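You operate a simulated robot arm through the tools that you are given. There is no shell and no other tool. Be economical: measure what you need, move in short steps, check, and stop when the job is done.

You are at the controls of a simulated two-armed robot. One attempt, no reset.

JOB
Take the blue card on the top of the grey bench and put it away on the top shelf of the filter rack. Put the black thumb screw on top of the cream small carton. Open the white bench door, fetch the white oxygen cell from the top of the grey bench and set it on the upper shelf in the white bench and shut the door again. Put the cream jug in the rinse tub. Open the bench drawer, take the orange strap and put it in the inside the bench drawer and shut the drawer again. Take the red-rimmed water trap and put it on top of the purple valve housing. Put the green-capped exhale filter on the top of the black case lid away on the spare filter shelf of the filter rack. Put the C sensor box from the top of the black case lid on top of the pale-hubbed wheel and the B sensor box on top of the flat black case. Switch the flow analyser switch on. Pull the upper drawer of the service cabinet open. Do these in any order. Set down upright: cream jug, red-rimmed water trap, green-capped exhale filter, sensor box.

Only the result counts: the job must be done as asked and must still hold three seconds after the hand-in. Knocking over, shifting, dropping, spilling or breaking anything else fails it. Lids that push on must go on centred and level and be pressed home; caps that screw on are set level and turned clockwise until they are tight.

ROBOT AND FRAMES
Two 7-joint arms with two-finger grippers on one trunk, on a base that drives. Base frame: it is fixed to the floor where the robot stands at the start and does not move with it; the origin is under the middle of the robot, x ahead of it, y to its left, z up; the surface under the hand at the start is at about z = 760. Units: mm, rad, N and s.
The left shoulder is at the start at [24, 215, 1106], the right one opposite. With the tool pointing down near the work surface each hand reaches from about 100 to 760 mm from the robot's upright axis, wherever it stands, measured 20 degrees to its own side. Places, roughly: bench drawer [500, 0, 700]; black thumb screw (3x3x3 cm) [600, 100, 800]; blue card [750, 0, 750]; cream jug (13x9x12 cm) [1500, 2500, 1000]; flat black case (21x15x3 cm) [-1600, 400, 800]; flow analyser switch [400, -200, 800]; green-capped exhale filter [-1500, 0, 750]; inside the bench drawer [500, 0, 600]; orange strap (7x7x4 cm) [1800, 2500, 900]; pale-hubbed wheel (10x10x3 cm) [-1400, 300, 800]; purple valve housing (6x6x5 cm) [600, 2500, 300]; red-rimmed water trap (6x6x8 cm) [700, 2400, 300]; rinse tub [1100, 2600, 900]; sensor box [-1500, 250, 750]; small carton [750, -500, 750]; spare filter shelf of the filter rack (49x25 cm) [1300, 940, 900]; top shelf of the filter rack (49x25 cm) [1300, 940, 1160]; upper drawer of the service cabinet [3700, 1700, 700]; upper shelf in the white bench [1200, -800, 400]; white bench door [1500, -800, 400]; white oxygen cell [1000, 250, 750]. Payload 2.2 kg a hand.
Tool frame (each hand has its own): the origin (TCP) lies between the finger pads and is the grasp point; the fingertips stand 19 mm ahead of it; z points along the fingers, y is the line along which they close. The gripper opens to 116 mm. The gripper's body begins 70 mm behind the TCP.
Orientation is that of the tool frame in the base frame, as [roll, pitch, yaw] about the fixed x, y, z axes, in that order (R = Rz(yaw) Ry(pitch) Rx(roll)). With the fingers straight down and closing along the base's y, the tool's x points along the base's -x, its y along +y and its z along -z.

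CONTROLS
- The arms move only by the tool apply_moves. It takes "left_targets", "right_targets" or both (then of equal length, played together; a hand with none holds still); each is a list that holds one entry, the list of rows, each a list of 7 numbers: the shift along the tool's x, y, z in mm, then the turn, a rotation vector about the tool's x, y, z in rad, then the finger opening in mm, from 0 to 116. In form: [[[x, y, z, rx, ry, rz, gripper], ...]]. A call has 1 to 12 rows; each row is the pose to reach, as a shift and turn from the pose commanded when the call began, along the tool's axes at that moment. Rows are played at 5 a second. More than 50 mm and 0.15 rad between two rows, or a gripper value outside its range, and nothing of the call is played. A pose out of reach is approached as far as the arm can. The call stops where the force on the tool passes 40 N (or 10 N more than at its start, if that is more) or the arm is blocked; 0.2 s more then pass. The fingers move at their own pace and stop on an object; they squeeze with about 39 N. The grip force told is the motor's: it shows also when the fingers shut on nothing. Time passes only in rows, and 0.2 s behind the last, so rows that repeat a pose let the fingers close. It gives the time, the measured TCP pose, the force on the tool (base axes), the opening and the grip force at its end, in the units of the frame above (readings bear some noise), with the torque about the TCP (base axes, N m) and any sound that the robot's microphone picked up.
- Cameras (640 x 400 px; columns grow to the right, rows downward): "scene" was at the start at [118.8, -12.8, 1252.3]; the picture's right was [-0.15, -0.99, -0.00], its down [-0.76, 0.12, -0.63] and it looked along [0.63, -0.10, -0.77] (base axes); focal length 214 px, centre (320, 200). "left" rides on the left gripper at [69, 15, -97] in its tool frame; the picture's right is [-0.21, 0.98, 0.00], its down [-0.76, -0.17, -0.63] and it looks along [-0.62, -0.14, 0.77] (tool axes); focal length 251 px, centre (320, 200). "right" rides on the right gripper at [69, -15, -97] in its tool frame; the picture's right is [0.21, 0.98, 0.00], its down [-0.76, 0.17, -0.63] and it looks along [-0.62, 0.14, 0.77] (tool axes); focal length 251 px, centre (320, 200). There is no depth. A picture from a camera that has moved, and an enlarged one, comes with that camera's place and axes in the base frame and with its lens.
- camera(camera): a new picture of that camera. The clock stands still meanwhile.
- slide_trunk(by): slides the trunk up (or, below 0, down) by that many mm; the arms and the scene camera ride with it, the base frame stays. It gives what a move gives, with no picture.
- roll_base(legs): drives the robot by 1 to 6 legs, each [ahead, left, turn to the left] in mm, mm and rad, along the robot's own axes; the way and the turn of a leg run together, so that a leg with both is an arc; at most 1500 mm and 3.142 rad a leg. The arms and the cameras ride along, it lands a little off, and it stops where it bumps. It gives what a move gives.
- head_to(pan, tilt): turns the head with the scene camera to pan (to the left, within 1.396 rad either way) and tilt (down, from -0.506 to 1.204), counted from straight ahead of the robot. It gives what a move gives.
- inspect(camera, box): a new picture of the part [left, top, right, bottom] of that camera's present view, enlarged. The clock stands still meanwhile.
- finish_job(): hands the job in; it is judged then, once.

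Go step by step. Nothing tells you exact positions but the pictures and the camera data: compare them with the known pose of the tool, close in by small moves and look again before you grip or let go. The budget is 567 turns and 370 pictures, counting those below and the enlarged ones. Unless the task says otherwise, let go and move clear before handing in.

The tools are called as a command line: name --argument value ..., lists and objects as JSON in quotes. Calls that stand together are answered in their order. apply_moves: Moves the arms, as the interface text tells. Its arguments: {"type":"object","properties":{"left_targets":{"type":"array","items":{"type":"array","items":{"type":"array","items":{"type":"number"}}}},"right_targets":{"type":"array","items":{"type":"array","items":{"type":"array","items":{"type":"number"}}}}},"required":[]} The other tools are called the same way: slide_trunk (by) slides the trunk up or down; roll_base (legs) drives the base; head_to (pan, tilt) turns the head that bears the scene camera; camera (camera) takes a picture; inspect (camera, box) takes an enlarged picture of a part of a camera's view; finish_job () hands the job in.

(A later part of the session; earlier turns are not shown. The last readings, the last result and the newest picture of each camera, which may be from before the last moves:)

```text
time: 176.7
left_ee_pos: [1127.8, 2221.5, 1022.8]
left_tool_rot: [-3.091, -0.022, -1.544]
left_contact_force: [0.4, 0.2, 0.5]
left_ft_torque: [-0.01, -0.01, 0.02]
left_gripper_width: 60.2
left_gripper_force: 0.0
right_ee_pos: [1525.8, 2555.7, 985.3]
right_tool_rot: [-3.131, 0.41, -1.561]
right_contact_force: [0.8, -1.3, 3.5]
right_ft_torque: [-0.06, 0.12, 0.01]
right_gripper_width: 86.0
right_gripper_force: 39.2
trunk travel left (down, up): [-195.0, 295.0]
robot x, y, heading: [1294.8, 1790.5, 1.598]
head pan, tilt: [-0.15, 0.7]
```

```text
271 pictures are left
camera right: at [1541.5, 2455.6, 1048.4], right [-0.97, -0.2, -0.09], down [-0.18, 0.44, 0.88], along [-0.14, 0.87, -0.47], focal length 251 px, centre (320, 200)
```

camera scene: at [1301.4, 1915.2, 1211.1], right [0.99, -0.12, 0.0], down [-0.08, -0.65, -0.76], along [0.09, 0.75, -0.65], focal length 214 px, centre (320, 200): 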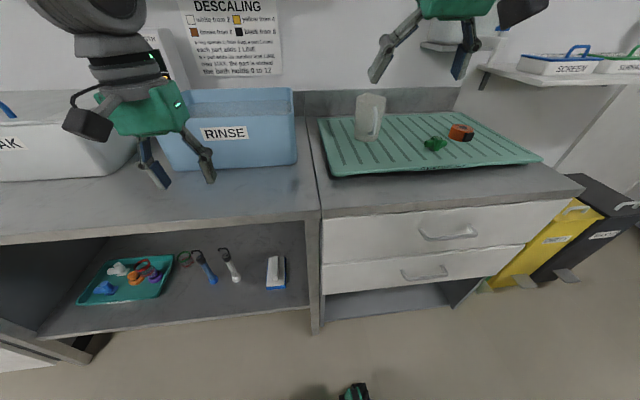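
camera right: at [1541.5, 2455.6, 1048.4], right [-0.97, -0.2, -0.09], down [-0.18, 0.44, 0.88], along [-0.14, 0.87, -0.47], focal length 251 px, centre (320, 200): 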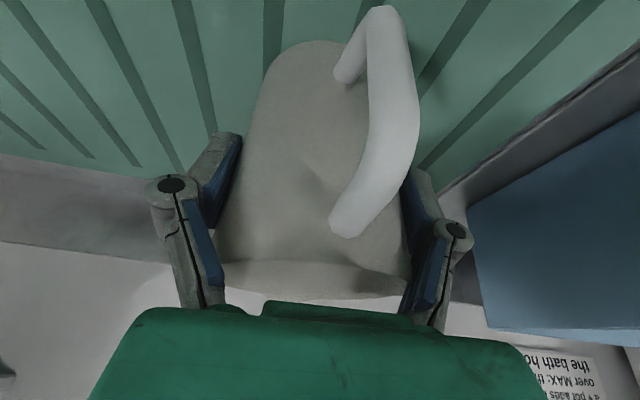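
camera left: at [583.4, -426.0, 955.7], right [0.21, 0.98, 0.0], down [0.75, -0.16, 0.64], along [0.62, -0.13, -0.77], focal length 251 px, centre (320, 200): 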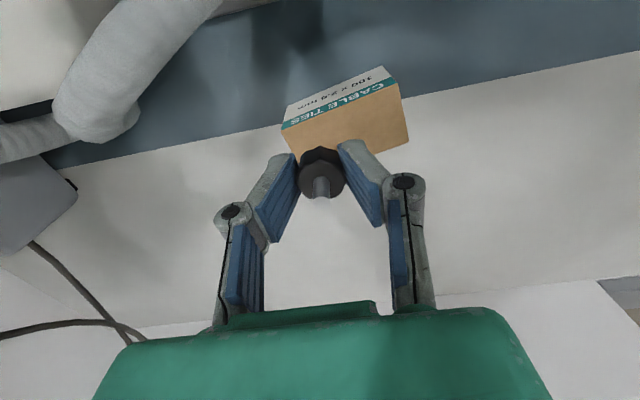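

Held firmly (86 mm). Lift straight up.

apply_moves --right_targets '[[[-8, 0, -18, 0, 0, 0, 75], [-24, 0, -55, 0, 0, 0, 75], [-40, 0, -92, 0, 0, 0, 75], [-56, 0, -128, 0, 0, 0, 75], [-72, 0, -165, 0, 0, 0, 75]]]'

camera --camera "scene"

camera --camera "left"

```text
time: 177.9
left_ee_pos: [1128.9, 2221.2, 1021.2]
left_tool_rot: [-3.092, -0.025, -1.545]
left_contact_force: [-0.4, 0.1, 0.0]
left_ft_torque: [0.01, 0.0, -0.01]
left_gripper_width: 60.0
left_gripper_force: 0.1
right_ee_pos: [1526.5, 2542.5, 1145.6]
right_tool_rot: [-3.131, 0.403, -1.557]
right_contact_force: [0.3, 0.0, -1.1]
right_ft_torque: [-0.03, -0.05, 0.0]
right_gripper_width: 85.1
right_gripper_force: 38.7
right hand out of reach, approached as far as the arm can: row 4, 5
trunk travel left (down, up): [-195.0, 295.0]
robot x, y, heading: [1294.1, 1784.2, 1.596]
head pan, tilt: [-0.15, 0.7]
```

```text
270 pictures are left
camera scene: at [1303.9, 1917.1, 1211.8], right [0.99, -0.12, 0.0], down [-0.08, -0.64, -0.76], along [0.09, 0.76, -0.65], focal length 214 px, centre (320, 200)
```

scene: 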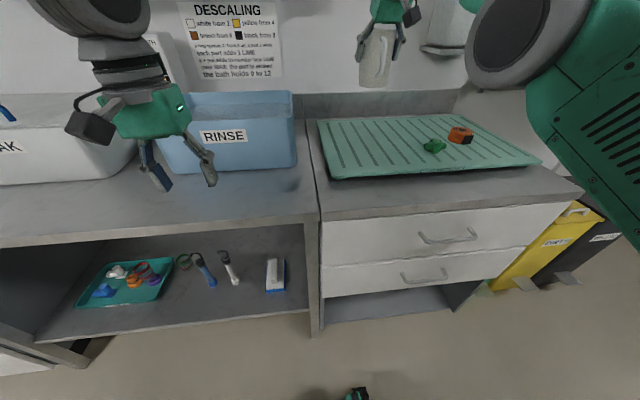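

```text
269 pictures are left
camera left: at [1111.1, 2154.2, 1120.5], right [-0.98, 0.19, -0.05], down [0.11, 0.77, 0.62], along [0.16, 0.6, -0.78], focal length 251 px, centre (320, 200)
```

left: 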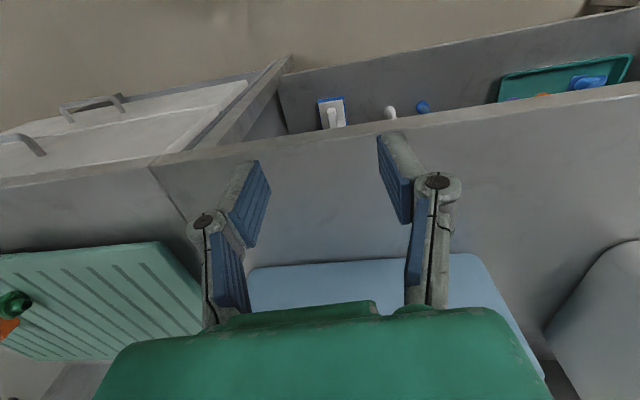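

inspect --camera "scene" --box '[140, 70, 320, 190]'

```text
3.33 times, centred on (230, 130) of scene
camera zoom: at [1303.9, 1917.1, 1211.8], right [0.99, -0.12, 0.0], down [-0.08, -0.64, -0.76], along [0.09, 0.76, -0.65], focal length 715 px, centre (620, 433)
```

zoom: 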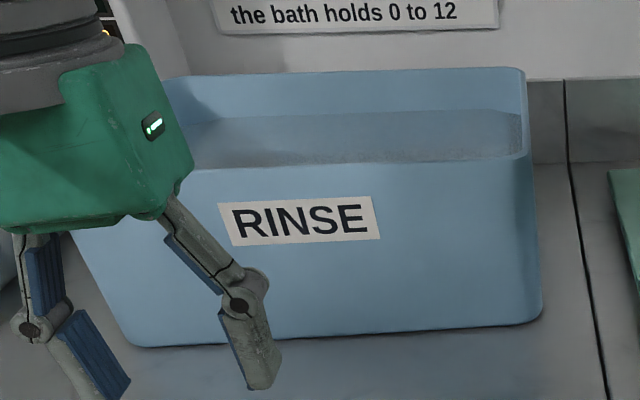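

Tub rim is at z≈1022, interior about x 960–1290, y 2475–2695. I retract the left hand, raise the trunk 60 mm and drive left with the jug.

apply_moves --left_targets '[[[30, 0, -10, 0.04, 0, 0, 60], [60, 0, -20, 0.06, 0, 0, 60], [100, 0, -30, 0.06, 0, 0, 60]]]'

slide_trunk --by 60

roll_base --legs '[[0, 170, 0], [0, 170, 0]]'

head_to --pan -0.15 --tilt 0.71

head_to --pan -0.15 --tilt 0.7

head_to --pan -0.15 --tilt 0.71

head_to --pan -0.15 --tilt 0.7

camera --camera "scene"

```text
time: 178.7
left_ee_pos: [1129.5, 2120.8, 1055.7]
left_tool_rot: [-3.031, -0.022, -1.543]
left_contact_force: [-0.4, 0.0, 0.5]
left_ft_torque: [0.0, 0.02, -0.02]
left_gripper_width: 60.1
left_gripper_force: 0.1
right_ee_pos: [1524.5, 2541.8, 1146.6]
right_tool_rot: [-3.127, 0.406, -1.56]
right_contact_force: [-0.2, 0.1, -0.6]
right_ft_torque: [0.03, -0.02, 0.01]
right_gripper_width: 85.1
right_gripper_force: 38.9
trunk travel left (down, up): [-195.0, 295.0]
robot x, y, heading: [1293.4, 1790.0, 1.593]
head pan, tilt: [-0.15, 0.7]
```

```text
time: 179.7
left_ee_pos: [1130.5, 2122.5, 1115.6]
left_tool_rot: [-3.031, -0.025, -1.543]
left_contact_force: [0.5, -0.1, 0.2]
left_ft_torque: [0.0, 0.03, -0.01]
left_gripper_width: 59.7
left_gripper_force: 0.1
right_ee_pos: [1525.8, 2544.8, 1206.2]
right_tool_rot: [-3.132, 0.405, -1.56]
right_contact_force: [0.1, 0.0, -0.1]
right_ft_torque: [0.03, -0.01, 0.03]
right_gripper_width: 84.9
right_gripper_force: 39.1
trunk travel left (down, up): [-255.0, 235.0]
robot x, y, heading: [1289.9, 1791.5, 1.596]
head pan, tilt: [-0.15, 0.7]
```

```text
time: 182.2
left_ee_pos: [802.1, 2112.4, 1115.0]
left_tool_rot: [-3.039, -0.026, -1.533]
left_contact_force: [0.3, -0.4, -0.1]
left_ft_torque: [0.01, 0.01, 0.0]
left_gripper_width: 60.2
left_gripper_force: 0.1
right_ee_pos: [1191.7, 2537.1, 1202.2]
right_tool_rot: [-3.138, 0.401, -1.551]
right_contact_force: [0.3, -0.8, -1.2]
right_ft_torque: [0.04, 0.03, 0.0]
right_gripper_width: 84.3
right_gripper_force: 38.9
trunk travel left (down, up): [-255.0, 235.0]
robot x, y, heading: [961.1, 1782.0, 1.609]
head pan, tilt: [-0.15, 0.7]
```

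```text
time: 182.8
left_ee_pos: [822.2, 2107.3, 1119.4]
left_tool_rot: [-3.051, -0.017, -1.537]
left_contact_force: [0.5, -0.7, -0.5]
left_ft_torque: [-0.04, 0.05, 0.02]
left_gripper_width: 60.0
left_gripper_force: 0.0
right_ee_pos: [1217.8, 2535.1, 1206.1]
right_tool_rot: [3.133, 0.407, -1.563]
right_contact_force: [3.2, -0.1, -1.0]
right_ft_torque: [0.04, 0.19, 0.1]
right_gripper_width: 84.3
right_gripper_force: 38.9
trunk travel left (down, up): [-255.0, 235.0]
robot x, y, heading: [971.6, 1780.3, 1.607]
head pan, tilt: [-0.15, 0.71]
```

```text
time: 183.4
left_ee_pos: [748.7, 2104.5, 1110.1]
left_tool_rot: [-2.993, -0.019, -1.536]
left_contact_force: [0.5, 0.5, 0.3]
left_ft_torque: [0.01, 0.02, 0.01]
left_gripper_width: 60.0
left_gripper_force: 0.0
right_ee_pos: [1134.0, 2532.3, 1217.4]
right_tool_rot: [-3.089, 0.407, -1.532]
right_contact_force: [0.6, -0.3, -2.0]
right_ft_torque: [0.0, 0.03, 0.04]
right_gripper_width: 84.4
right_gripper_force: 38.6
trunk travel left (down, up): [-255.0, 235.0]
robot x, y, heading: [952.9, 1777.5, 1.605]
head pan, tilt: [-0.15, 0.7]
```

```text
time: 184.1
left_ee_pos: [751.3, 2101.7, 1108.3]
left_tool_rot: [-2.996, -0.027, -1.535]
left_contact_force: [-0.3, 0.2, -0.3]
left_ft_torque: [-0.02, -0.07, 0.02]
left_gripper_width: 59.9
left_gripper_force: 0.1
right_ee_pos: [1135.4, 2525.2, 1220.8]
right_tool_rot: [-3.092, 0.414, -1.529]
right_contact_force: [-1.6, 0.3, -0.8]
right_ft_torque: [0.0, -0.09, -0.04]
right_gripper_width: 84.1
right_gripper_force: 38.8
trunk travel left (down, up): [-255.0, 235.0]
robot x, y, heading: [956.9, 1783.6, 1.608]
head pan, tilt: [-0.15, 0.71]
```

```text
time: 184.7
left_ee_pos: [825.0, 2108.3, 1118.8]
left_tool_rot: [-3.053, -0.019, -1.535]
left_contact_force: [2.4, 0.1, 0.4]
left_ft_torque: [-0.09, 0.22, -0.02]
left_gripper_width: 60.2
left_gripper_force: 0.0
right_ee_pos: [1217.3, 2534.4, 1201.9]
right_tool_rot: [3.13, 0.406, -1.561]
right_contact_force: [4.6, -0.1, -2.2]
right_ft_torque: [0.08, 0.29, 0.15]
right_gripper_width: 83.9
right_gripper_force: 39.0
trunk travel left (down, up): [-255.0, 235.0]
robot x, y, heading: [969.0, 1782.4, 1.606]
head pan, tilt: [-0.15, 0.7]
```

```text
267 pictures are left
camera scene: at [1024.6, 1911.8, 1270.3], right [0.99, -0.11, -0.03], down [-0.1, -0.65, -0.76], along [0.06, 0.76, -0.65], focal length 214 px, centre (320, 200)
```

scene: 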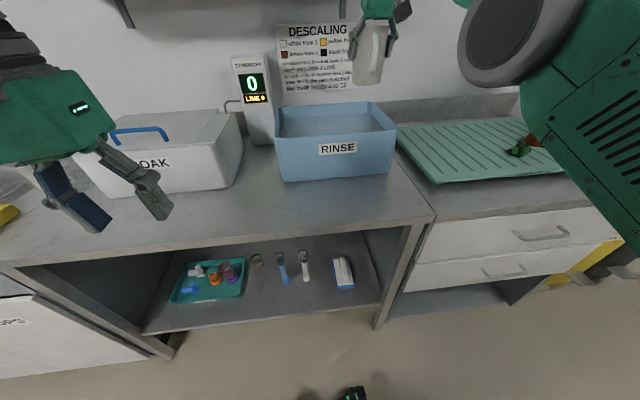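

slide_trunk --by -55

head_to --pan -0.15 --tilt 0.71

head_to --pan -0.15 --tilt 0.7

head_to --pan -0.15 --tilt 0.71

head_to --pan -0.15 --tilt 0.7

head_to --pan -0.15 --tilt 0.71

head_to --pan -0.15 --tilt 0.7

```text
time: 185.6
left_ee_pos: [799.4, 2105.9, 1059.3]
left_tool_rot: [-3.035, -0.026, -1.532]
left_contact_force: [-0.7, -0.6, -1.8]
left_ft_torque: [-0.05, -0.03, -0.02]
left_gripper_width: 59.5
left_gripper_force: 0.1
right_ee_pos: [1189.1, 2531.2, 1150.4]
right_tool_rot: [-3.134, 0.406, -1.548]
right_contact_force: [1.3, 0.7, -2.4]
right_ft_torque: [0.07, 0.07, 0.04]
right_gripper_width: 84.0
right_gripper_force: 39.3
trunk travel left (down, up): [-200.0, 290.0]
robot x, y, heading: [968.9, 1783.8, 1.611]
head pan, tilt: [-0.15, 0.7]
```

```text
time: 186.2
left_ee_pos: [812.0, 2105.4, 1063.7]
left_tool_rot: [-3.045, -0.017, -1.536]
left_contact_force: [0.6, 0.1, 0.1]
left_ft_torque: [0.0, 0.09, 0.01]
left_gripper_width: 59.8
left_gripper_force: 0.1
right_ee_pos: [1204.1, 2534.2, 1153.8]
right_tool_rot: [3.141, 0.409, -1.558]
right_contact_force: [1.9, -0.3, -0.9]
right_ft_torque: [0.03, 0.17, 0.09]
right_gripper_width: 83.8
right_gripper_force: 39.3
trunk travel left (down, up): [-200.0, 290.0]
robot x, y, heading: [966.6, 1781.7, 1.609]
head pan, tilt: [-0.15, 0.71]
```

```text
time: 186.8
left_ee_pos: [744.2, 2103.1, 1055.7]
left_tool_rot: [-2.99, -0.018, -1.534]
left_contact_force: [-0.1, 0.9, -0.9]
left_ft_torque: [-0.09, -0.04, 0.0]
left_gripper_width: 60.0
left_gripper_force: 0.0
right_ee_pos: [1127.3, 2530.9, 1163.4]
right_tool_rot: [-3.084, 0.408, -1.527]
right_contact_force: [-1.5, -0.5, -0.7]
right_ft_torque: [0.01, -0.11, -0.05]
right_gripper_width: 83.7
right_gripper_force: 38.8
trunk travel left (down, up): [-200.0, 290.0]
robot x, y, heading: [954.6, 1779.4, 1.609]
head pan, tilt: [-0.15, 0.7]
```

```text
time: 187.4
left_ee_pos: [756.1, 2103.1, 1055.1]
left_tool_rot: [-2.999, -0.027, -1.533]
left_contact_force: [-0.9, 0.2, -0.5]
left_ft_torque: [0.0, -0.06, 0.03]
left_gripper_width: 60.0
left_gripper_force: 0.1
right_ee_pos: [1140.3, 2527.0, 1163.4]
right_tool_rot: [-3.094, 0.414, -1.53]
right_contact_force: [-1.4, 0.0, 0.2]
right_ft_torque: [0.01, -0.09, -0.03]
right_gripper_width: 83.5
right_gripper_force: 39.0
trunk travel left (down, up): [-200.0, 290.0]
robot x, y, heading: [953.4, 1783.2, 1.609]
head pan, tilt: [-0.15, 0.71]
```

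```text
time: 188.1
left_ee_pos: [820.0, 2107.7, 1063.8]
left_tool_rot: [-3.049, -0.022, -1.536]
left_contact_force: [1.5, -0.4, 0.1]
left_ft_torque: [-0.02, 0.15, 0.0]
left_gripper_width: 59.9
left_gripper_force: 0.0
right_ee_pos: [1212.6, 2533.3, 1150.3]
right_tool_rot: [3.135, 0.408, -1.561]
right_contact_force: [3.6, -0.6, -0.6]
right_ft_torque: [0.07, 0.27, 0.03]
right_gripper_width: 83.5
right_gripper_force: 39.1
trunk travel left (down, up): [-200.0, 290.0]
robot x, y, heading: [972.4, 1778.5, 1.606]
head pan, tilt: [-0.15, 0.7]
```

```text
time: 188.7
left_ee_pos: [788.4, 2104.3, 1060.0]
left_tool_rot: [-3.023, -0.022, -1.535]
left_contact_force: [1.2, -0.1, 0.5]
left_ft_torque: [-0.01, 0.01, 0.01]
left_gripper_width: 60.3
left_gripper_force: 0.0
right_ee_pos: [1177.5, 2534.6, 1157.9]
right_tool_rot: [-3.123, 0.409, -1.546]
right_contact_force: [0.0, 1.2, 0.5]
right_ft_torque: [-0.03, 0.02, 0.02]
right_gripper_width: 83.6
right_gripper_force: 39.3
trunk travel left (down, up): [-200.0, 290.0]
robot x, y, heading: [962.8, 1779.8, 1.608]
head pan, tilt: [-0.15, 0.71]
```

```text
time: 189.3
left_ee_pos: [734.0, 2101.7, 1054.8]
left_tool_rot: [-2.981, -0.018, -1.53]
left_contact_force: [-0.5, -1.2, 0.3]
left_ft_torque: [0.03, -0.07, -0.02]
left_gripper_width: 60.2
left_gripper_force: 0.0
right_ee_pos: [1115.2, 2529.1, 1165.5]
right_tool_rot: [-3.076, 0.411, -1.518]
right_contact_force: [-2.0, -0.4, -0.9]
right_ft_torque: [-0.03, -0.19, -0.07]
right_gripper_width: 83.6
right_gripper_force: 39.2
trunk travel left (down, up): [-200.0, 290.0]
robot x, y, heading: [955.7, 1780.8, 1.61]
head pan, tilt: [-0.15, 0.7]
```

The lateral rocking persists at this height. I back into free space, drop the trunk to damp it, then return straight ahead.

roll_base --legs '[[-300, 0, 0]]'

apply_moves --right_targets '[[[35, 0, -15, 0, 0, 0, 75], [70, 0, -30, 0, 0, 0, 75], [105, 0, -45, 0, 0, 0, 75], [140, 0, -60, 0, 0, 0, 75]]]'

slide_trunk --by -195

head_to --pan -0.15 --tilt 0.71

head_to --pan -0.15 --tilt 0.7

head_to --pan -0.15 --tilt 0.71

head_to --pan -0.15 --tilt 0.7

head_to --pan -0.15 --tilt 0.71

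head_to --pan -0.15 --tilt 0.7

camera --camera "scene"

```text
time: 191.4
left_ee_pos: [836.2, 1800.5, 1065.5]
left_tool_rot: [-3.053, -0.018, -1.546]
left_contact_force: [0.6, -0.1, 1.1]
left_ft_torque: [0.03, -0.01, -0.02]
left_gripper_width: 60.1
left_gripper_force: 0.0
right_ee_pos: [1233.0, 2223.7, 1151.0]
right_tool_rot: [3.13, 0.407, -1.572]
right_contact_force: [2.1, -1.2, 0.2]
right_ft_torque: [0.03, 0.2, 0.06]
right_gripper_width: 83.0
right_gripper_force: 38.8
trunk travel left (down, up): [-200.0, 290.0]
robot x, y, heading: [980.6, 1474.9, 1.606]
head pan, tilt: [-0.15, 0.7]
```

```text
time: 192.4
left_ee_pos: [815.4, 1794.0, 1059.9]
left_tool_rot: [-3.028, -0.022, -1.546]
left_contact_force: [0.5, -0.4, 0.3]
left_ft_torque: [-0.01, 0.02, -0.02]
left_gripper_width: 60.0
left_gripper_force: 0.1
right_ee_pos: [1210.7, 2067.7, 1159.1]
right_tool_rot: [-3.13, 0.413, -1.565]
right_contact_force: [1.5, -0.5, -0.3]
right_ft_torque: [0.0, 0.04, 0.01]
right_gripper_width: 82.3
right_gripper_force: 39.4
trunk travel left (down, up): [-200.0, 290.0]
robot x, y, heading: [985.0, 1474.3, 1.6]
head pan, tilt: [-0.15, 0.7]
```

```text
time: 194.5
left_ee_pos: [822.0, 1796.8, 869.0]
left_tool_rot: [-3.039, -0.009, -1.547]
left_contact_force: [0.3, 1.1, 0.3]
left_ft_torque: [0.02, 0.05, 0.0]
left_gripper_width: 60.2
left_gripper_force: 0.0
right_ee_pos: [1217.0, 2068.6, 961.8]
right_tool_rot: [-3.136, 0.411, -1.571]
right_contact_force: [2.7, 0.2, -0.6]
right_ft_torque: [0.0, 0.11, 0.06]
right_gripper_width: 82.2
right_gripper_force: 38.9
trunk travel left (down, up): [-5.0, 485.0]
robot x, y, heading: [986.3, 1478.0, 1.595]
head pan, tilt: [-0.15, 0.7]
```

```text
time: 195.1
left_ee_pos: [787.5, 1795.5, 863.8]
left_tool_rot: [-3.008, -0.012, -1.545]
left_contact_force: [-0.5, -0.3, 0.4]
left_ft_torque: [0.03, -0.08, 0.01]
left_gripper_width: 60.1
left_gripper_force: 0.2
right_ee_pos: [1180.5, 2068.6, 969.1]
right_tool_rot: [-3.1, 0.413, -1.551]
right_contact_force: [-1.7, 0.7, -0.6]
right_ft_torque: [0.01, -0.14, -0.05]
right_gripper_width: 82.1
right_gripper_force: 39.3
trunk travel left (down, up): [-5.0, 485.0]
robot x, y, heading: [976.3, 1473.1, 1.603]
head pan, tilt: [-0.15, 0.71]
```

```text
time: 195.7
left_ee_pos: [785.2, 1793.5, 861.7]
left_tool_rot: [-3.002, -0.019, -1.543]
left_contact_force: [-1.5, 0.6, 0.4]
left_ft_torque: [0.02, -0.08, 0.02]
left_gripper_width: 60.2
left_gripper_force: 0.1
right_ee_pos: [1175.8, 2068.7, 969.7]
right_tool_rot: [-3.099, 0.414, -1.548]
right_contact_force: [-2.7, 0.1, -0.4]
right_ft_torque: [-0.03, -0.1, -0.06]
right_gripper_width: 81.8
right_gripper_force: 38.7
trunk travel left (down, up): [-5.0, 485.0]
robot x, y, heading: [975.7, 1472.3, 1.598]
head pan, tilt: [-0.15, 0.7]
```

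```text
time: 196.3
left_ee_pos: [809.9, 1796.4, 865.4]
left_tool_rot: [-3.025, -0.019, -1.546]
left_contact_force: [0.4, 1.1, -0.2]
left_ft_torque: [0.01, 0.04, 0.01]
left_gripper_width: 60.3
left_gripper_force: 0.0
right_ee_pos: [1204.7, 2069.0, 964.3]
right_tool_rot: [-3.125, 0.412, -1.561]
right_contact_force: [0.2, 0.2, -1.1]
right_ft_torque: [0.03, 0.03, -0.04]
right_gripper_width: 82.0
right_gripper_force: 39.0
trunk travel left (down, up): [-5.0, 485.0]
robot x, y, heading: [984.8, 1471.9, 1.601]
head pan, tilt: [-0.15, 0.71]
```

```text
time: 196.9
left_ee_pos: [821.5, 1795.4, 867.1]
left_tool_rot: [-3.038, -0.015, -1.546]
left_contact_force: [-0.1, -0.3, -0.6]
left_ft_torque: [-0.01, 0.05, 0.02]
left_gripper_width: 60.0
left_gripper_force: 0.1
right_ee_pos: [1219.6, 2069.1, 960.3]
right_tool_rot: [-3.137, 0.41, -1.571]
right_contact_force: [0.8, 0.0, -0.6]
right_ft_torque: [-0.03, 0.11, 0.0]
right_gripper_width: 81.9
right_gripper_force: 38.7
trunk travel left (down, up): [-5.0, 485.0]
robot x, y, heading: [985.3, 1476.5, 1.601]
head pan, tilt: [-0.15, 0.7]
```

```text
time: 197.5
left_ee_pos: [807.9, 1794.6, 866.5]
left_tool_rot: [-3.027, -0.012, -1.548]
left_contact_force: [0.3, -0.4, -0.7]
left_ft_torque: [0.02, 0.02, -0.02]
left_gripper_width: 59.9
left_gripper_force: 0.0
right_ee_pos: [1204.1, 2067.9, 964.1]
right_tool_rot: [-3.122, 0.409, -1.563]
right_contact_force: [0.1, 0.1, -0.2]
right_ft_torque: [0.0, 0.06, 0.02]
right_gripper_width: 81.8
right_gripper_force: 39.3
trunk travel left (down, up): [-5.0, 485.0]
robot x, y, heading: [988.4, 1476.1, 1.606]
head pan, tilt: [-0.15, 0.71]
```

```text
time: 198.2
left_ee_pos: [791.9, 1795.3, 863.7]
left_tool_rot: [-3.011, -0.015, -1.544]
left_contact_force: [-0.5, 0.1, -0.2]
left_ft_torque: [0.0, -0.11, -0.03]
left_gripper_width: 60.0
left_gripper_force: 0.1
right_ee_pos: [1185.3, 2067.8, 967.5]
right_tool_rot: [-3.107, 0.412, -1.554]
right_contact_force: [-1.6, 0.3, -1.5]
right_ft_torque: [-0.02, -0.13, -0.06]
right_gripper_width: 82.0
right_gripper_force: 38.8
trunk travel left (down, up): [-5.0, 485.0]
robot x, y, heading: [978.4, 1471.4, 1.602]
head pan, tilt: [-0.15, 0.7]
```

```text
266 pictures are left
camera scene: at [976.0, 1598.5, 1022.1], right [0.99, -0.12, 0.01], down [-0.07, -0.64, -0.76], along [0.1, 0.76, -0.64], focal length 214 px, centre (320, 200)
```

scene: 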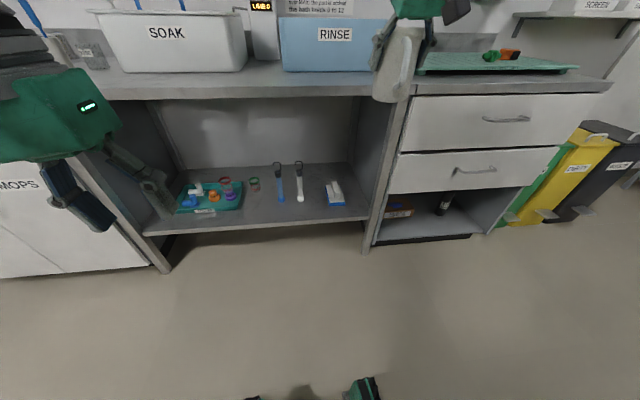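

camera --camera "right"

head_to --pan -0.15 --tilt 0.71

head_to --pan -0.15 --tilt 0.7

head_to --pan -0.15 --tilt 0.71

head_to --pan -0.15 --tilt 0.7

inspect --camera "scene" --box '[340, 0, 480, 110]'

```text
265 pictures are left
camera right: at [1197.7, 1967.7, 1030.1], right [-0.97, -0.2, -0.12], down [-0.2, 0.44, 0.88], along [-0.12, 0.88, -0.47], focal length 251 px, centre (320, 200)
```

right: 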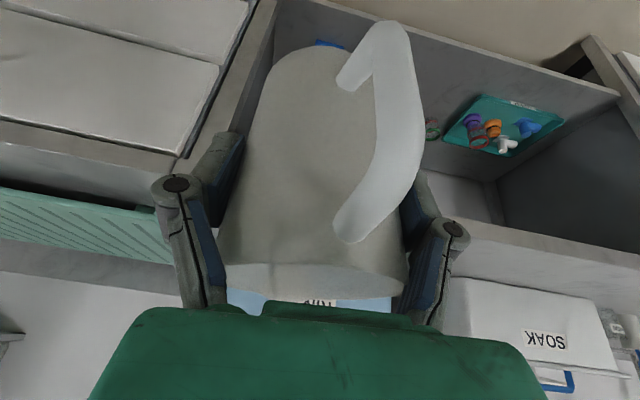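

```text
time: 198.8
left_ee_pos: [797.5, 1795.5, 863.5]
left_tool_rot: [-3.014, -0.017, -1.544]
left_contact_force: [0.2, -0.9, -0.4]
left_ft_torque: [-0.01, -0.04, 0.01]
left_gripper_width: 59.9
left_gripper_force: 0.1
right_ee_pos: [1190.3, 2068.7, 966.4]
right_tool_rot: [-3.113, 0.412, -1.555]
right_contact_force: [-0.8, 0.0, -0.4]
right_ft_torque: [-0.01, -0.03, -0.01]
right_gripper_width: 81.8
right_gripper_force: 38.8
trunk travel left (down, up): [-5.0, 485.0]
robot x, y, heading: [978.5, 1470.3, 1.602]
head pan, tilt: [-0.15, 0.71]
```

```text
time: 199.4
left_ee_pos: [810.9, 1795.6, 865.7]
left_tool_rot: [-3.027, -0.016, -1.547]
left_contact_force: [0.9, 0.9, -0.1]
left_ft_torque: [-0.05, 0.07, -0.01]
left_gripper_width: 59.9
left_gripper_force: 0.0
right_ee_pos: [1206.9, 2069.6, 963.2]
right_tool_rot: [-3.126, 0.412, -1.564]
right_contact_force: [-0.1, -0.1, -1.1]
right_ft_torque: [0.02, 0.04, 0.04]
right_gripper_width: 81.4
right_gripper_force: 38.3
trunk travel left (down, up): [-5.0, 485.0]
robot x, y, heading: [982.2, 1472.2, 1.6]
head pan, tilt: [-0.15, 0.7]
```

```text
time: 200.0
left_ee_pos: [809.3, 1795.8, 866.3]
left_tool_rot: [-3.029, -0.014, -1.546]
left_contact_force: [1.0, 0.1, 0.0]
left_ft_torque: [0.0, 0.01, -0.04]
left_gripper_width: 60.0
left_gripper_force: 0.1
right_ee_pos: [1206.0, 2068.2, 963.9]
right_tool_rot: [-3.125, 0.41, -1.562]
right_contact_force: [0.8, 0.0, -0.7]
right_ft_torque: [-0.01, 0.04, 0.03]
right_gripper_width: 81.5
right_gripper_force: 38.8
trunk travel left (down, up): [-5.0, 485.0]
robot x, y, heading: [984.9, 1476.9, 1.6]
head pan, tilt: [-0.15, 0.71]
```

```text
time: 200.6
left_ee_pos: [801.2, 1795.3, 865.4]
left_tool_rot: [-3.018, -0.014, -1.546]
left_contact_force: [-0.7, 0.5, 0.8]
left_ft_torque: [-0.04, 0.0, -0.03]
left_gripper_width: 60.0
left_gripper_force: 0.0
right_ee_pos: [1196.1, 2068.5, 965.4]
right_tool_rot: [-3.115, 0.411, -1.558]
right_contact_force: [-1.0, 0.0, -1.7]
right_ft_torque: [0.0, 0.0, -0.02]
right_gripper_width: 81.4
right_gripper_force: 39.4
trunk travel left (down, up): [-5.0, 485.0]
robot x, y, heading: [980.3, 1475.8, 1.598]
head pan, tilt: [-0.15, 0.7]
```

```text
3.64 times, centred on (410, 55) of scene
camera zoom: at [987.2, 1598.8, 1022.0], right [0.99, -0.12, 0.0], down [-0.07, -0.64, -0.76], along [0.09, 0.76, -0.65], focal length 780 px, centre (-7, 727)
```

zoom: 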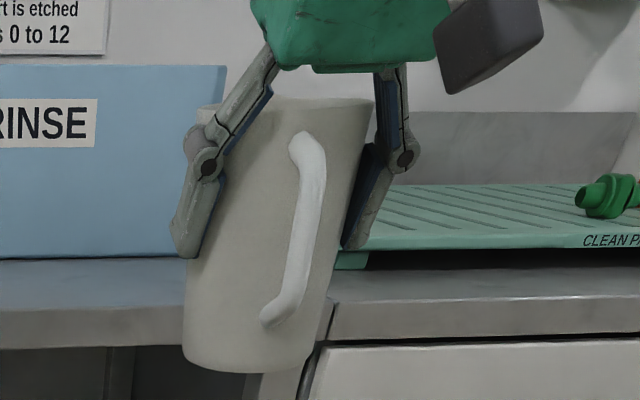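

The jug hangs upright and the sway is small. Raise the trunk and drive straight forward to the tub.

slide_trunk --by 195

roll_base --legs '[[385, 0, 0]]'

head_to --pan -0.15 --tilt 0.71

head_to --pan -0.15 --tilt 0.7

head_to --pan -0.15 --tilt 0.71

head_to --pan -0.15 --tilt 0.7

camera --camera "scene"

camera --camera "right"

```text
time: 202.7
left_ee_pos: [804.1, 1795.5, 1060.0]
left_tool_rot: [-3.021, -0.016, -1.547]
left_contact_force: [0.0, 0.2, -0.3]
left_ft_torque: [0.0, 0.0, -0.02]
left_gripper_width: 59.9
left_gripper_force: 0.0
right_ee_pos: [1198.9, 2068.8, 1158.7]
right_tool_rot: [-3.119, 0.411, -1.559]
right_contact_force: [-0.4, 0.0, -0.9]
right_ft_torque: [0.0, -0.04, 0.0]
right_gripper_width: 81.5
right_gripper_force: 38.9
trunk travel left (down, up): [-200.0, 290.0]
robot x, y, heading: [986.1, 1474.7, 1.601]
head pan, tilt: [-0.15, 0.7]
```

```text
time: 205.2
left_ee_pos: [791.4, 2190.6, 1059.9]
left_tool_rot: [-3.02, -0.016, -1.542]
left_contact_force: [-0.2, -0.1, 0.4]
left_ft_torque: [-0.03, 0.02, 0.01]
left_gripper_width: 59.9
left_gripper_force: 0.1
right_ee_pos: [1184.2, 2466.0, 1160.2]
right_tool_rot: [-3.121, 0.411, -1.557]
right_contact_force: [-0.5, -0.1, -0.4]
right_ft_torque: [-0.02, 0.0, -0.02]
right_gripper_width: 81.0
right_gripper_force: 38.8
trunk travel left (down, up): [-200.0, 290.0]
robot x, y, heading: [972.0, 1866.9, 1.604]
head pan, tilt: [-0.15, 0.7]
```

```text
time: 205.8
left_ee_pos: [791.3, 2188.5, 1059.3]
left_tool_rot: [-3.022, -0.022, -1.542]
left_contact_force: [0.4, 1.0, 0.2]
left_ft_torque: [-0.01, -0.03, 0.01]
left_gripper_width: 60.0
left_gripper_force: 0.1
right_ee_pos: [1184.7, 2462.5, 1161.0]
right_tool_rot: [-3.119, 0.413, -1.557]
right_contact_force: [0.5, -0.6, -0.7]
right_ft_torque: [-0.03, 0.01, -0.01]
right_gripper_width: 81.1
right_gripper_force: 38.7
trunk travel left (down, up): [-200.0, 290.0]
robot x, y, heading: [969.3, 1867.1, 1.595]
head pan, tilt: [-0.15, 0.71]
```

```text
time: 206.4
left_ee_pos: [791.0, 2187.8, 1059.5]
left_tool_rot: [-3.021, -0.021, -1.543]
left_contact_force: [-0.1, 0.3, 0.6]
left_ft_torque: [-0.01, 0.02, -0.01]
left_gripper_width: 59.9
left_gripper_force: 0.0
right_ee_pos: [1185.8, 2461.4, 1161.3]
right_tool_rot: [-3.119, 0.414, -1.556]
right_contact_force: [-0.8, 0.4, -1.2]
right_ft_torque: [0.0, 0.03, 0.02]
right_gripper_width: 80.9
right_gripper_force: 38.9
trunk travel left (down, up): [-200.0, 290.0]
robot x, y, heading: [967.2, 1866.1, 1.6]
head pan, tilt: [-0.15, 0.7]
```

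```text
time: 207.0
left_ee_pos: [791.7, 2188.3, 1058.6]
left_tool_rot: [-3.021, -0.021, -1.543]
left_contact_force: [0.0, -0.2, 0.7]
left_ft_torque: [-0.01, 0.0, -0.01]
left_gripper_width: 60.0
left_gripper_force: 0.0
right_ee_pos: [1183.9, 2462.1, 1161.5]
right_tool_rot: [-3.118, 0.414, -1.554]
right_contact_force: [0.4, -0.6, -0.7]
right_ft_torque: [-0.01, -0.02, -0.01]
right_gripper_width: 80.7
right_gripper_force: 38.6
trunk travel left (down, up): [-200.0, 290.0]
robot x, y, heading: [970.7, 1867.6, 1.601]
head pan, tilt: [-0.15, 0.71]
```

```text
time: 207.6
left_ee_pos: [791.5, 2189.1, 1059.1]
left_tool_rot: [-3.02, -0.021, -1.542]
left_contact_force: [0.5, 0.4, -0.6]
left_ft_torque: [0.03, 0.02, 0.0]
left_gripper_width: 60.0
left_gripper_force: 0.1
right_ee_pos: [1185.5, 2461.4, 1161.3]
right_tool_rot: [-3.118, 0.415, -1.556]
right_contact_force: [0.3, 0.6, -0.6]
right_ft_torque: [-0.03, 0.01, 0.02]
right_gripper_width: 80.5
right_gripper_force: 38.7
trunk travel left (down, up): [-200.0, 290.0]
robot x, y, heading: [966.3, 1869.0, 1.6]
head pan, tilt: [-0.15, 0.7]
```

```text
263 pictures are left
camera scene: at [978.7, 1994.1, 1217.0], right [0.99, -0.12, 0.0], down [-0.08, -0.64, -0.76], along [0.09, 0.76, -0.65], focal length 214 px, centre (320, 200)
```

scene: 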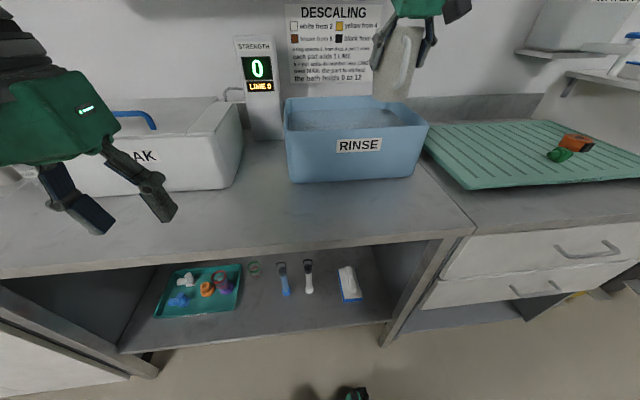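

```text
262 pictures are left
camera right: at [1199.2, 2361.1, 1223.5], right [-0.97, -0.2, -0.11], down [-0.19, 0.44, 0.88], along [-0.13, 0.88, -0.46], focal length 251 px, centre (320, 200)
```

right: 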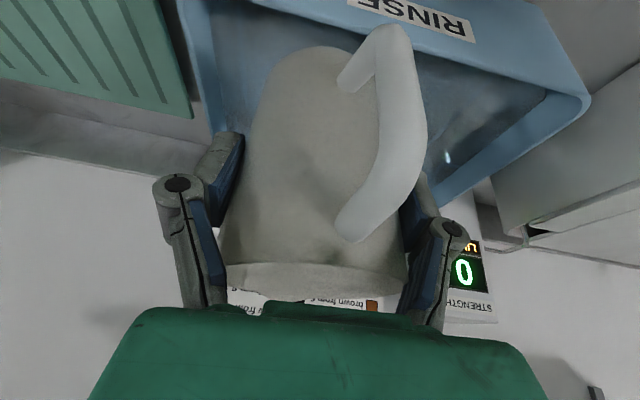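

Rock steady. Move the jug in over the tub middle (y≈2608), still above the rim.

apply_moves --right_targets '[[[-35, 0, 16, 0, 0, 0, 70], [-70, 0, 34, 0, 0, 0, 70], [-95, 0, 58, 0, 0, 0, 70], [-117, 0, 96, 0, 0, 0, 70]]]'

camera --camera "right"

inspect --camera "scene" --box '[260, 20, 460, 200]'

```text
time: 208.6
left_ee_pos: [791.8, 2191.4, 1057.0]
left_tool_rot: [-3.022, -0.026, -1.543]
left_contact_force: [-0.2, 0.4, -0.4]
left_ft_torque: [-0.07, -0.01, -0.03]
left_gripper_width: 59.9
left_gripper_force: 0.0
right_ee_pos: [1184.1, 2613.8, 1117.8]
right_tool_rot: [-3.12, 0.412, -1.557]
right_contact_force: [-0.1, 0.0, -0.8]
right_ft_torque: [-0.02, 0.02, 0.0]
right_gripper_width: 80.6
right_gripper_force: 39.0
trunk travel left (down, up): [-200.0, 290.0]
robot x, y, heading: [967.7, 1867.8, 1.602]
head pan, tilt: [-0.15, 0.7]
```

```text
261 pictures are left
camera right: at [1198.7, 2512.6, 1181.2], right [-0.97, -0.2, -0.11], down [-0.19, 0.44, 0.88], along [-0.13, 0.87, -0.47], focal length 251 px, centre (320, 200)
```

right: 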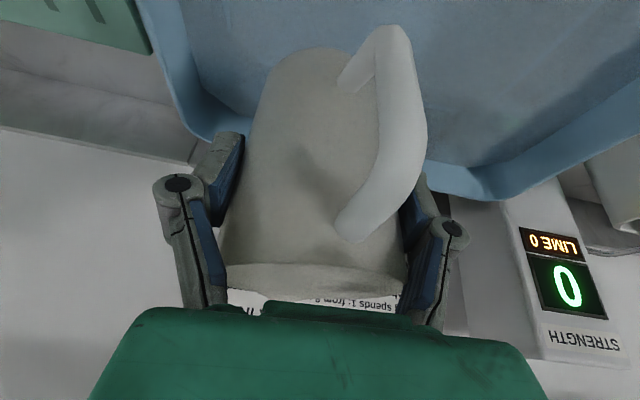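

```text
2.22 times, centred on (360, 110) of scene
camera zoom: at [979.4, 1998.9, 1216.3], right [0.99, -0.12, 0.0], down [-0.08, -0.65, -0.76], along [0.09, 0.75, -0.65], focal length 477 px, centre (231, 400)
```

zoom: 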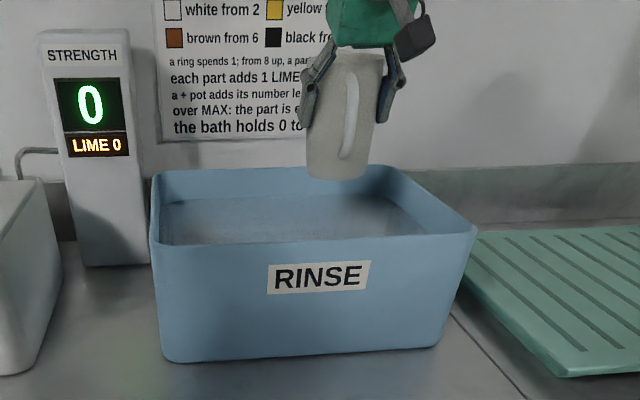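

Over the tub with clearance. Lower straight down.

apply_moves --right_targets '[[[12, 0, 28, 0, 0, 0, 70], [24, 0, 55, 0, 0, 0, 70], [36, 0, 82, 0, 0, 0, 70], [44, 0, 101, 0, 0, 0, 70], [50, 0, 114, 0, 0, 0, 70]]]'

camera --camera "right"

inspect --camera "scene" --box '[260, 20, 460, 200]'

```text
time: 209.8
left_ee_pos: [791.4, 2188.3, 1058.1]
left_tool_rot: [-3.021, -0.022, -1.544]
left_contact_force: [0.2, -0.9, -0.1]
left_ft_torque: [-0.01, -0.01, 0.01]
left_gripper_width: 59.8
left_gripper_force: 0.0
right_ee_pos: [1187.0, 2608.1, 996.9]
right_tool_rot: [-3.118, 0.414, -1.557]
right_contact_force: [0.1, 0.2, -0.4]
right_ft_torque: [-0.01, 0.0, -0.02]
right_gripper_width: 80.5
right_gripper_force: 38.8
trunk travel left (down, up): [-200.0, 290.0]
robot x, y, heading: [972.2, 1868.9, 1.598]
head pan, tilt: [-0.15, 0.7]
```

```text
259 pictures are left
camera right: at [1200.9, 2507.4, 1058.9], right [-0.97, -0.2, -0.11], down [-0.19, 0.44, 0.88], along [-0.13, 0.88, -0.46], focal length 251 px, centre (320, 200)
```

right: 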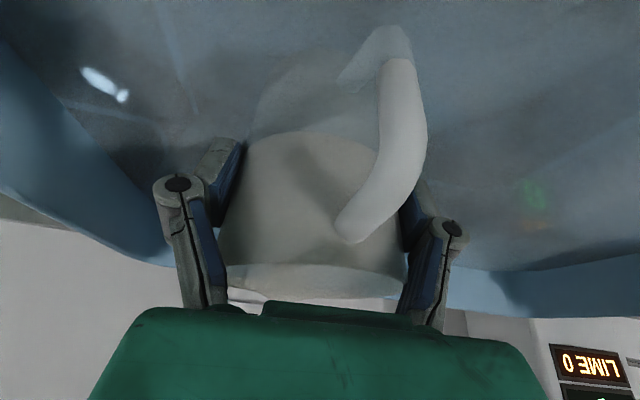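

```text
2.22 times, centred on (360, 110) of scene
camera zoom: at [978.8, 1995.3, 1216.9], right [0.99, -0.12, 0.0], down [-0.08, -0.64, -0.76], along [0.09, 0.76, -0.65], focal length 477 px, centre (231, 400)
```

zoom: 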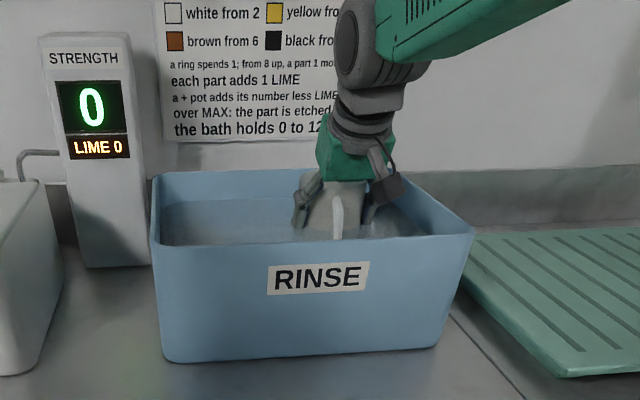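

apply_moves --right_targets '[[[4, 0, 9, 0, 0, 0, 70], [6, 0, 13.7, 0, 0, 0, 70], [8, 0, 18, 0, 0, 0, 70], [9, 0, 20.5, 0, 0, 0, 70], [10, 0, 23, 0, 0, 0, 70], [11, 0, 25, 0, 0, 0, 70]]]'

camera --camera "right"

```text
time: 211.2
left_ee_pos: [791.1, 2187.9, 1057.4]
left_tool_rot: [-3.021, -0.023, -1.545]
left_contact_force: [0.0, -0.1, 0.4]
left_ft_torque: [0.02, 0.01, 0.01]
left_gripper_width: 60.1
left_gripper_force: 0.1
right_ee_pos: [1189.5, 2607.6, 970.4]
right_tool_rot: [-3.118, 0.414, -1.557]
right_contact_force: [-0.4, -0.3, 0.3]
right_ft_torque: [0.02, 0.03, 0.01]
right_gripper_width: 80.4
right_gripper_force: 38.7
trunk travel left (down, up): [-200.0, 290.0]
robot x, y, heading: [968.7, 1871.0, 1.605]
head pan, tilt: [-0.15, 0.7]
```

```text
257 pictures are left
camera right: at [1202.9, 2506.7, 1031.3], right [-0.97, -0.2, -0.11], down [-0.19, 0.44, 0.88], along [-0.13, 0.88, -0.46], focal length 251 px, centre (320, 200)
```

right: 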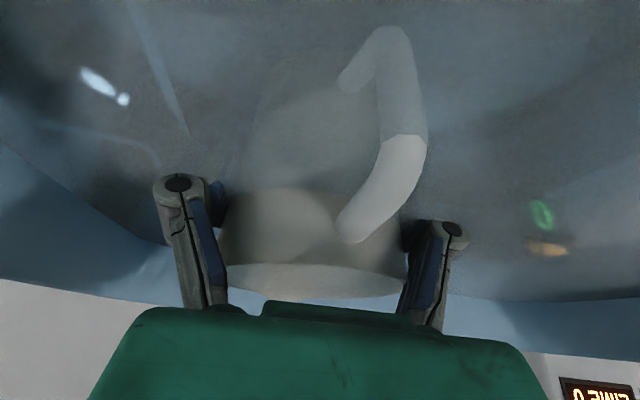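

apply_moves --right_targets '[[[1, 0, 2, 0, 0, 0, 70], [2, 0, 4, 0, 0, 0, 70], [3, 0, 6, 0, 0, 0, 70], [3.5, 0, 8, 0, 0, 0, 70], [4.4, 0, 10, 0, 0, 0, 70]]]'

inspect --camera "scene" --box '[320, 60, 440, 140]'

```text
time: 212.5
left_ee_pos: [790.3, 2188.1, 1059.9]
left_tool_rot: [-3.02, -0.019, -1.543]
left_contact_force: [-0.4, 0.4, 0.2]
left_ft_torque: [-0.05, 0.0, 0.01]
left_gripper_width: 60.2
left_gripper_force: 0.0
right_ee_pos: [1188.6, 2613.5, 967.9]
right_tool_rot: [-3.118, 0.431, -1.558]
right_contact_force: [-0.6, -4.7, 18.4]
right_ft_torque: [-0.34, 0.54, 0.11]
right_gripper_width: 80.5
right_gripper_force: 38.4
trunk travel left (down, up): [-200.0, 290.0]
robot x, y, heading: [971.9, 1865.9, 1.598]
head pan, tilt: [-0.15, 0.7]
stopped in row 5 (right hand): the force on the tool passed its limit at 41 N (the readings are from after the stop); the commanded pose is now the measured one
```

```text
5.00 times, centred on (380, 100) of scene
camera zoom: at [978.1, 1993.2, 1217.0], right [0.99, -0.12, 0.0], down [-0.08, -0.64, -0.76], along [0.09, 0.76, -0.65], focal length 1072 px, centre (20, 700)
```

zoom: 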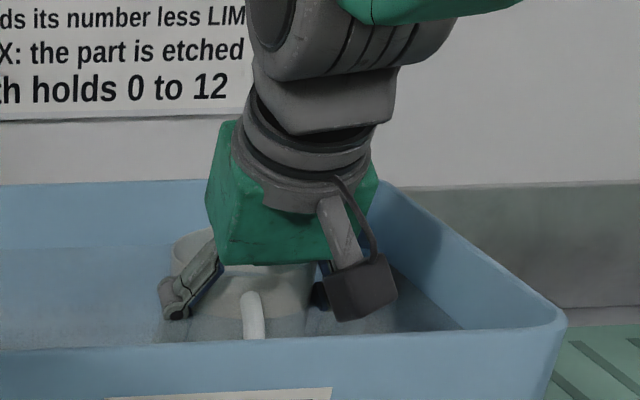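

It's on the tub floor. Ease up slightly and open.

apply_moves --right_targets '[[[-1, 0, -3, 0, 0, 0, 70], [-1, 0, -3, 0, 0, 0, 88], [-1, 0, -3, 0, 0, 0, 100], [-1, 0, -3, 0, 0, 0, 112], [-1, 0, -3, 0, 0, 0, 112]]]'

camera --camera "right"

```text
time: 213.7
left_ee_pos: [790.9, 2187.7, 1057.5]
left_tool_rot: [-3.021, -0.023, -1.542]
left_contact_force: [0.7, 0.2, 0.2]
left_ft_torque: [0.01, 0.0, 0.0]
left_gripper_width: 59.9
left_gripper_force: 0.1
right_ee_pos: [1189.8, 2609.7, 966.8]
right_tool_rot: [-3.12, 0.423, -1.559]
right_contact_force: [0.2, -0.2, 0.1]
right_ft_torque: [0.03, 0.0, -0.01]
right_gripper_width: 112.2
right_gripper_force: 0.0
trunk travel left (down, up): [-200.0, 290.0]
robot x, y, heading: [968.1, 1865.8, 1.606]
head pan, tilt: [-0.15, 0.7]
```

```text
255 pictures are left
camera right: at [1203.5, 2507.8, 1028.4], right [-0.97, -0.2, -0.11], down [-0.19, 0.43, 0.88], along [-0.13, 0.88, -0.45], focal length 251 px, centre (320, 200)
```

right: 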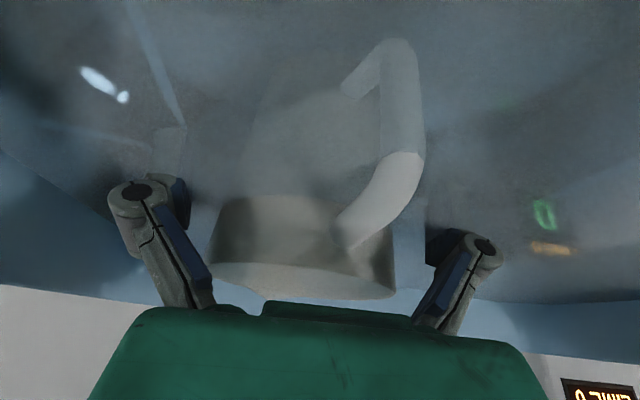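

Released; lift the hand straight up and out.

apply_moves --right_targets '[[[-10, 0, -23, 0, 0, 0, 112], [-24, 0, -55, 0, 0, 0, 112], [-40, 0, -92, 0, 0, 0, 112], [-40, 0, -130, 0, 0, 0, 112], [-10, 0, -160, 0, 0, 0, 112], [30, 0, -180, 0, 0, 0, 112]]]'

inspect --camera "scene" --box '[260, 40, 460, 200]'

camera --camera "right"

```text
time: 215.1
left_ee_pos: [790.4, 2187.4, 1060.8]
left_tool_rot: [-3.022, -0.02, -1.543]
left_contact_force: [0.3, 0.0, 0.0]
left_ft_torque: [0.07, 0.03, -0.03]
left_gripper_width: 60.2
left_gripper_force: 0.1
right_ee_pos: [1185.6, 2504.7, 1118.4]
right_tool_rot: [-3.117, 0.426, -1.557]
right_contact_force: [-0.4, 0.4, 0.2]
right_ft_torque: [-0.01, 0.01, -0.01]
right_gripper_width: 112.3
right_gripper_force: 0.0
trunk travel left (down, up): [-200.0, 290.0]
robot x, y, heading: [972.1, 1867.3, 1.601]
head pan, tilt: [-0.15, 0.7]
```

```text
2.50 times, centred on (360, 120) of scene
camera zoom: at [978.4, 1992.1, 1217.3], right [0.99, -0.12, 0.0], down [-0.08, -0.64, -0.76], along [0.09, 0.76, -0.65], focal length 536 px, centre (220, 400)
```

zoom: 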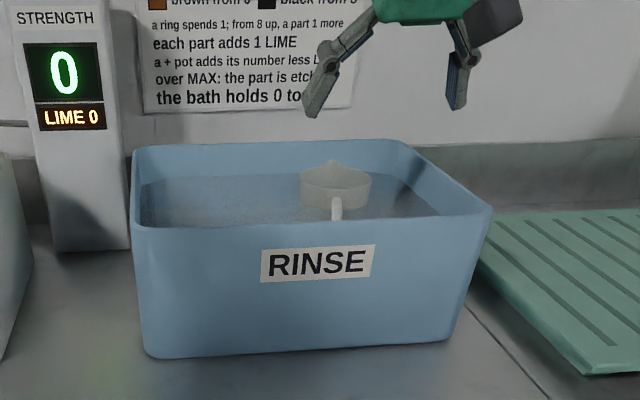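

```text
253 pictures are left
camera right: at [1199.3, 2402.7, 1179.4], right [-0.97, -0.2, -0.11], down [-0.19, 0.43, 0.88], along [-0.13, 0.88, -0.45], focal length 251 px, centre (320, 200)
```

right: 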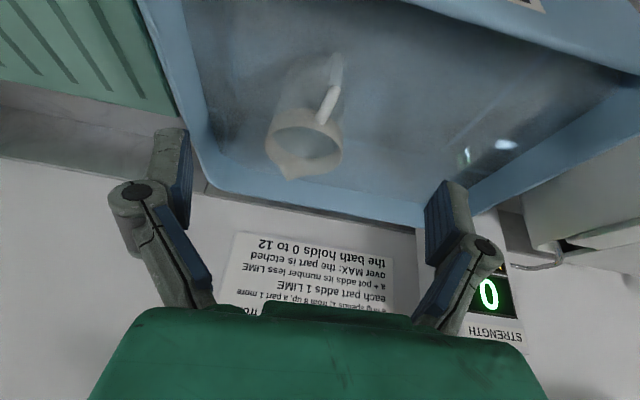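

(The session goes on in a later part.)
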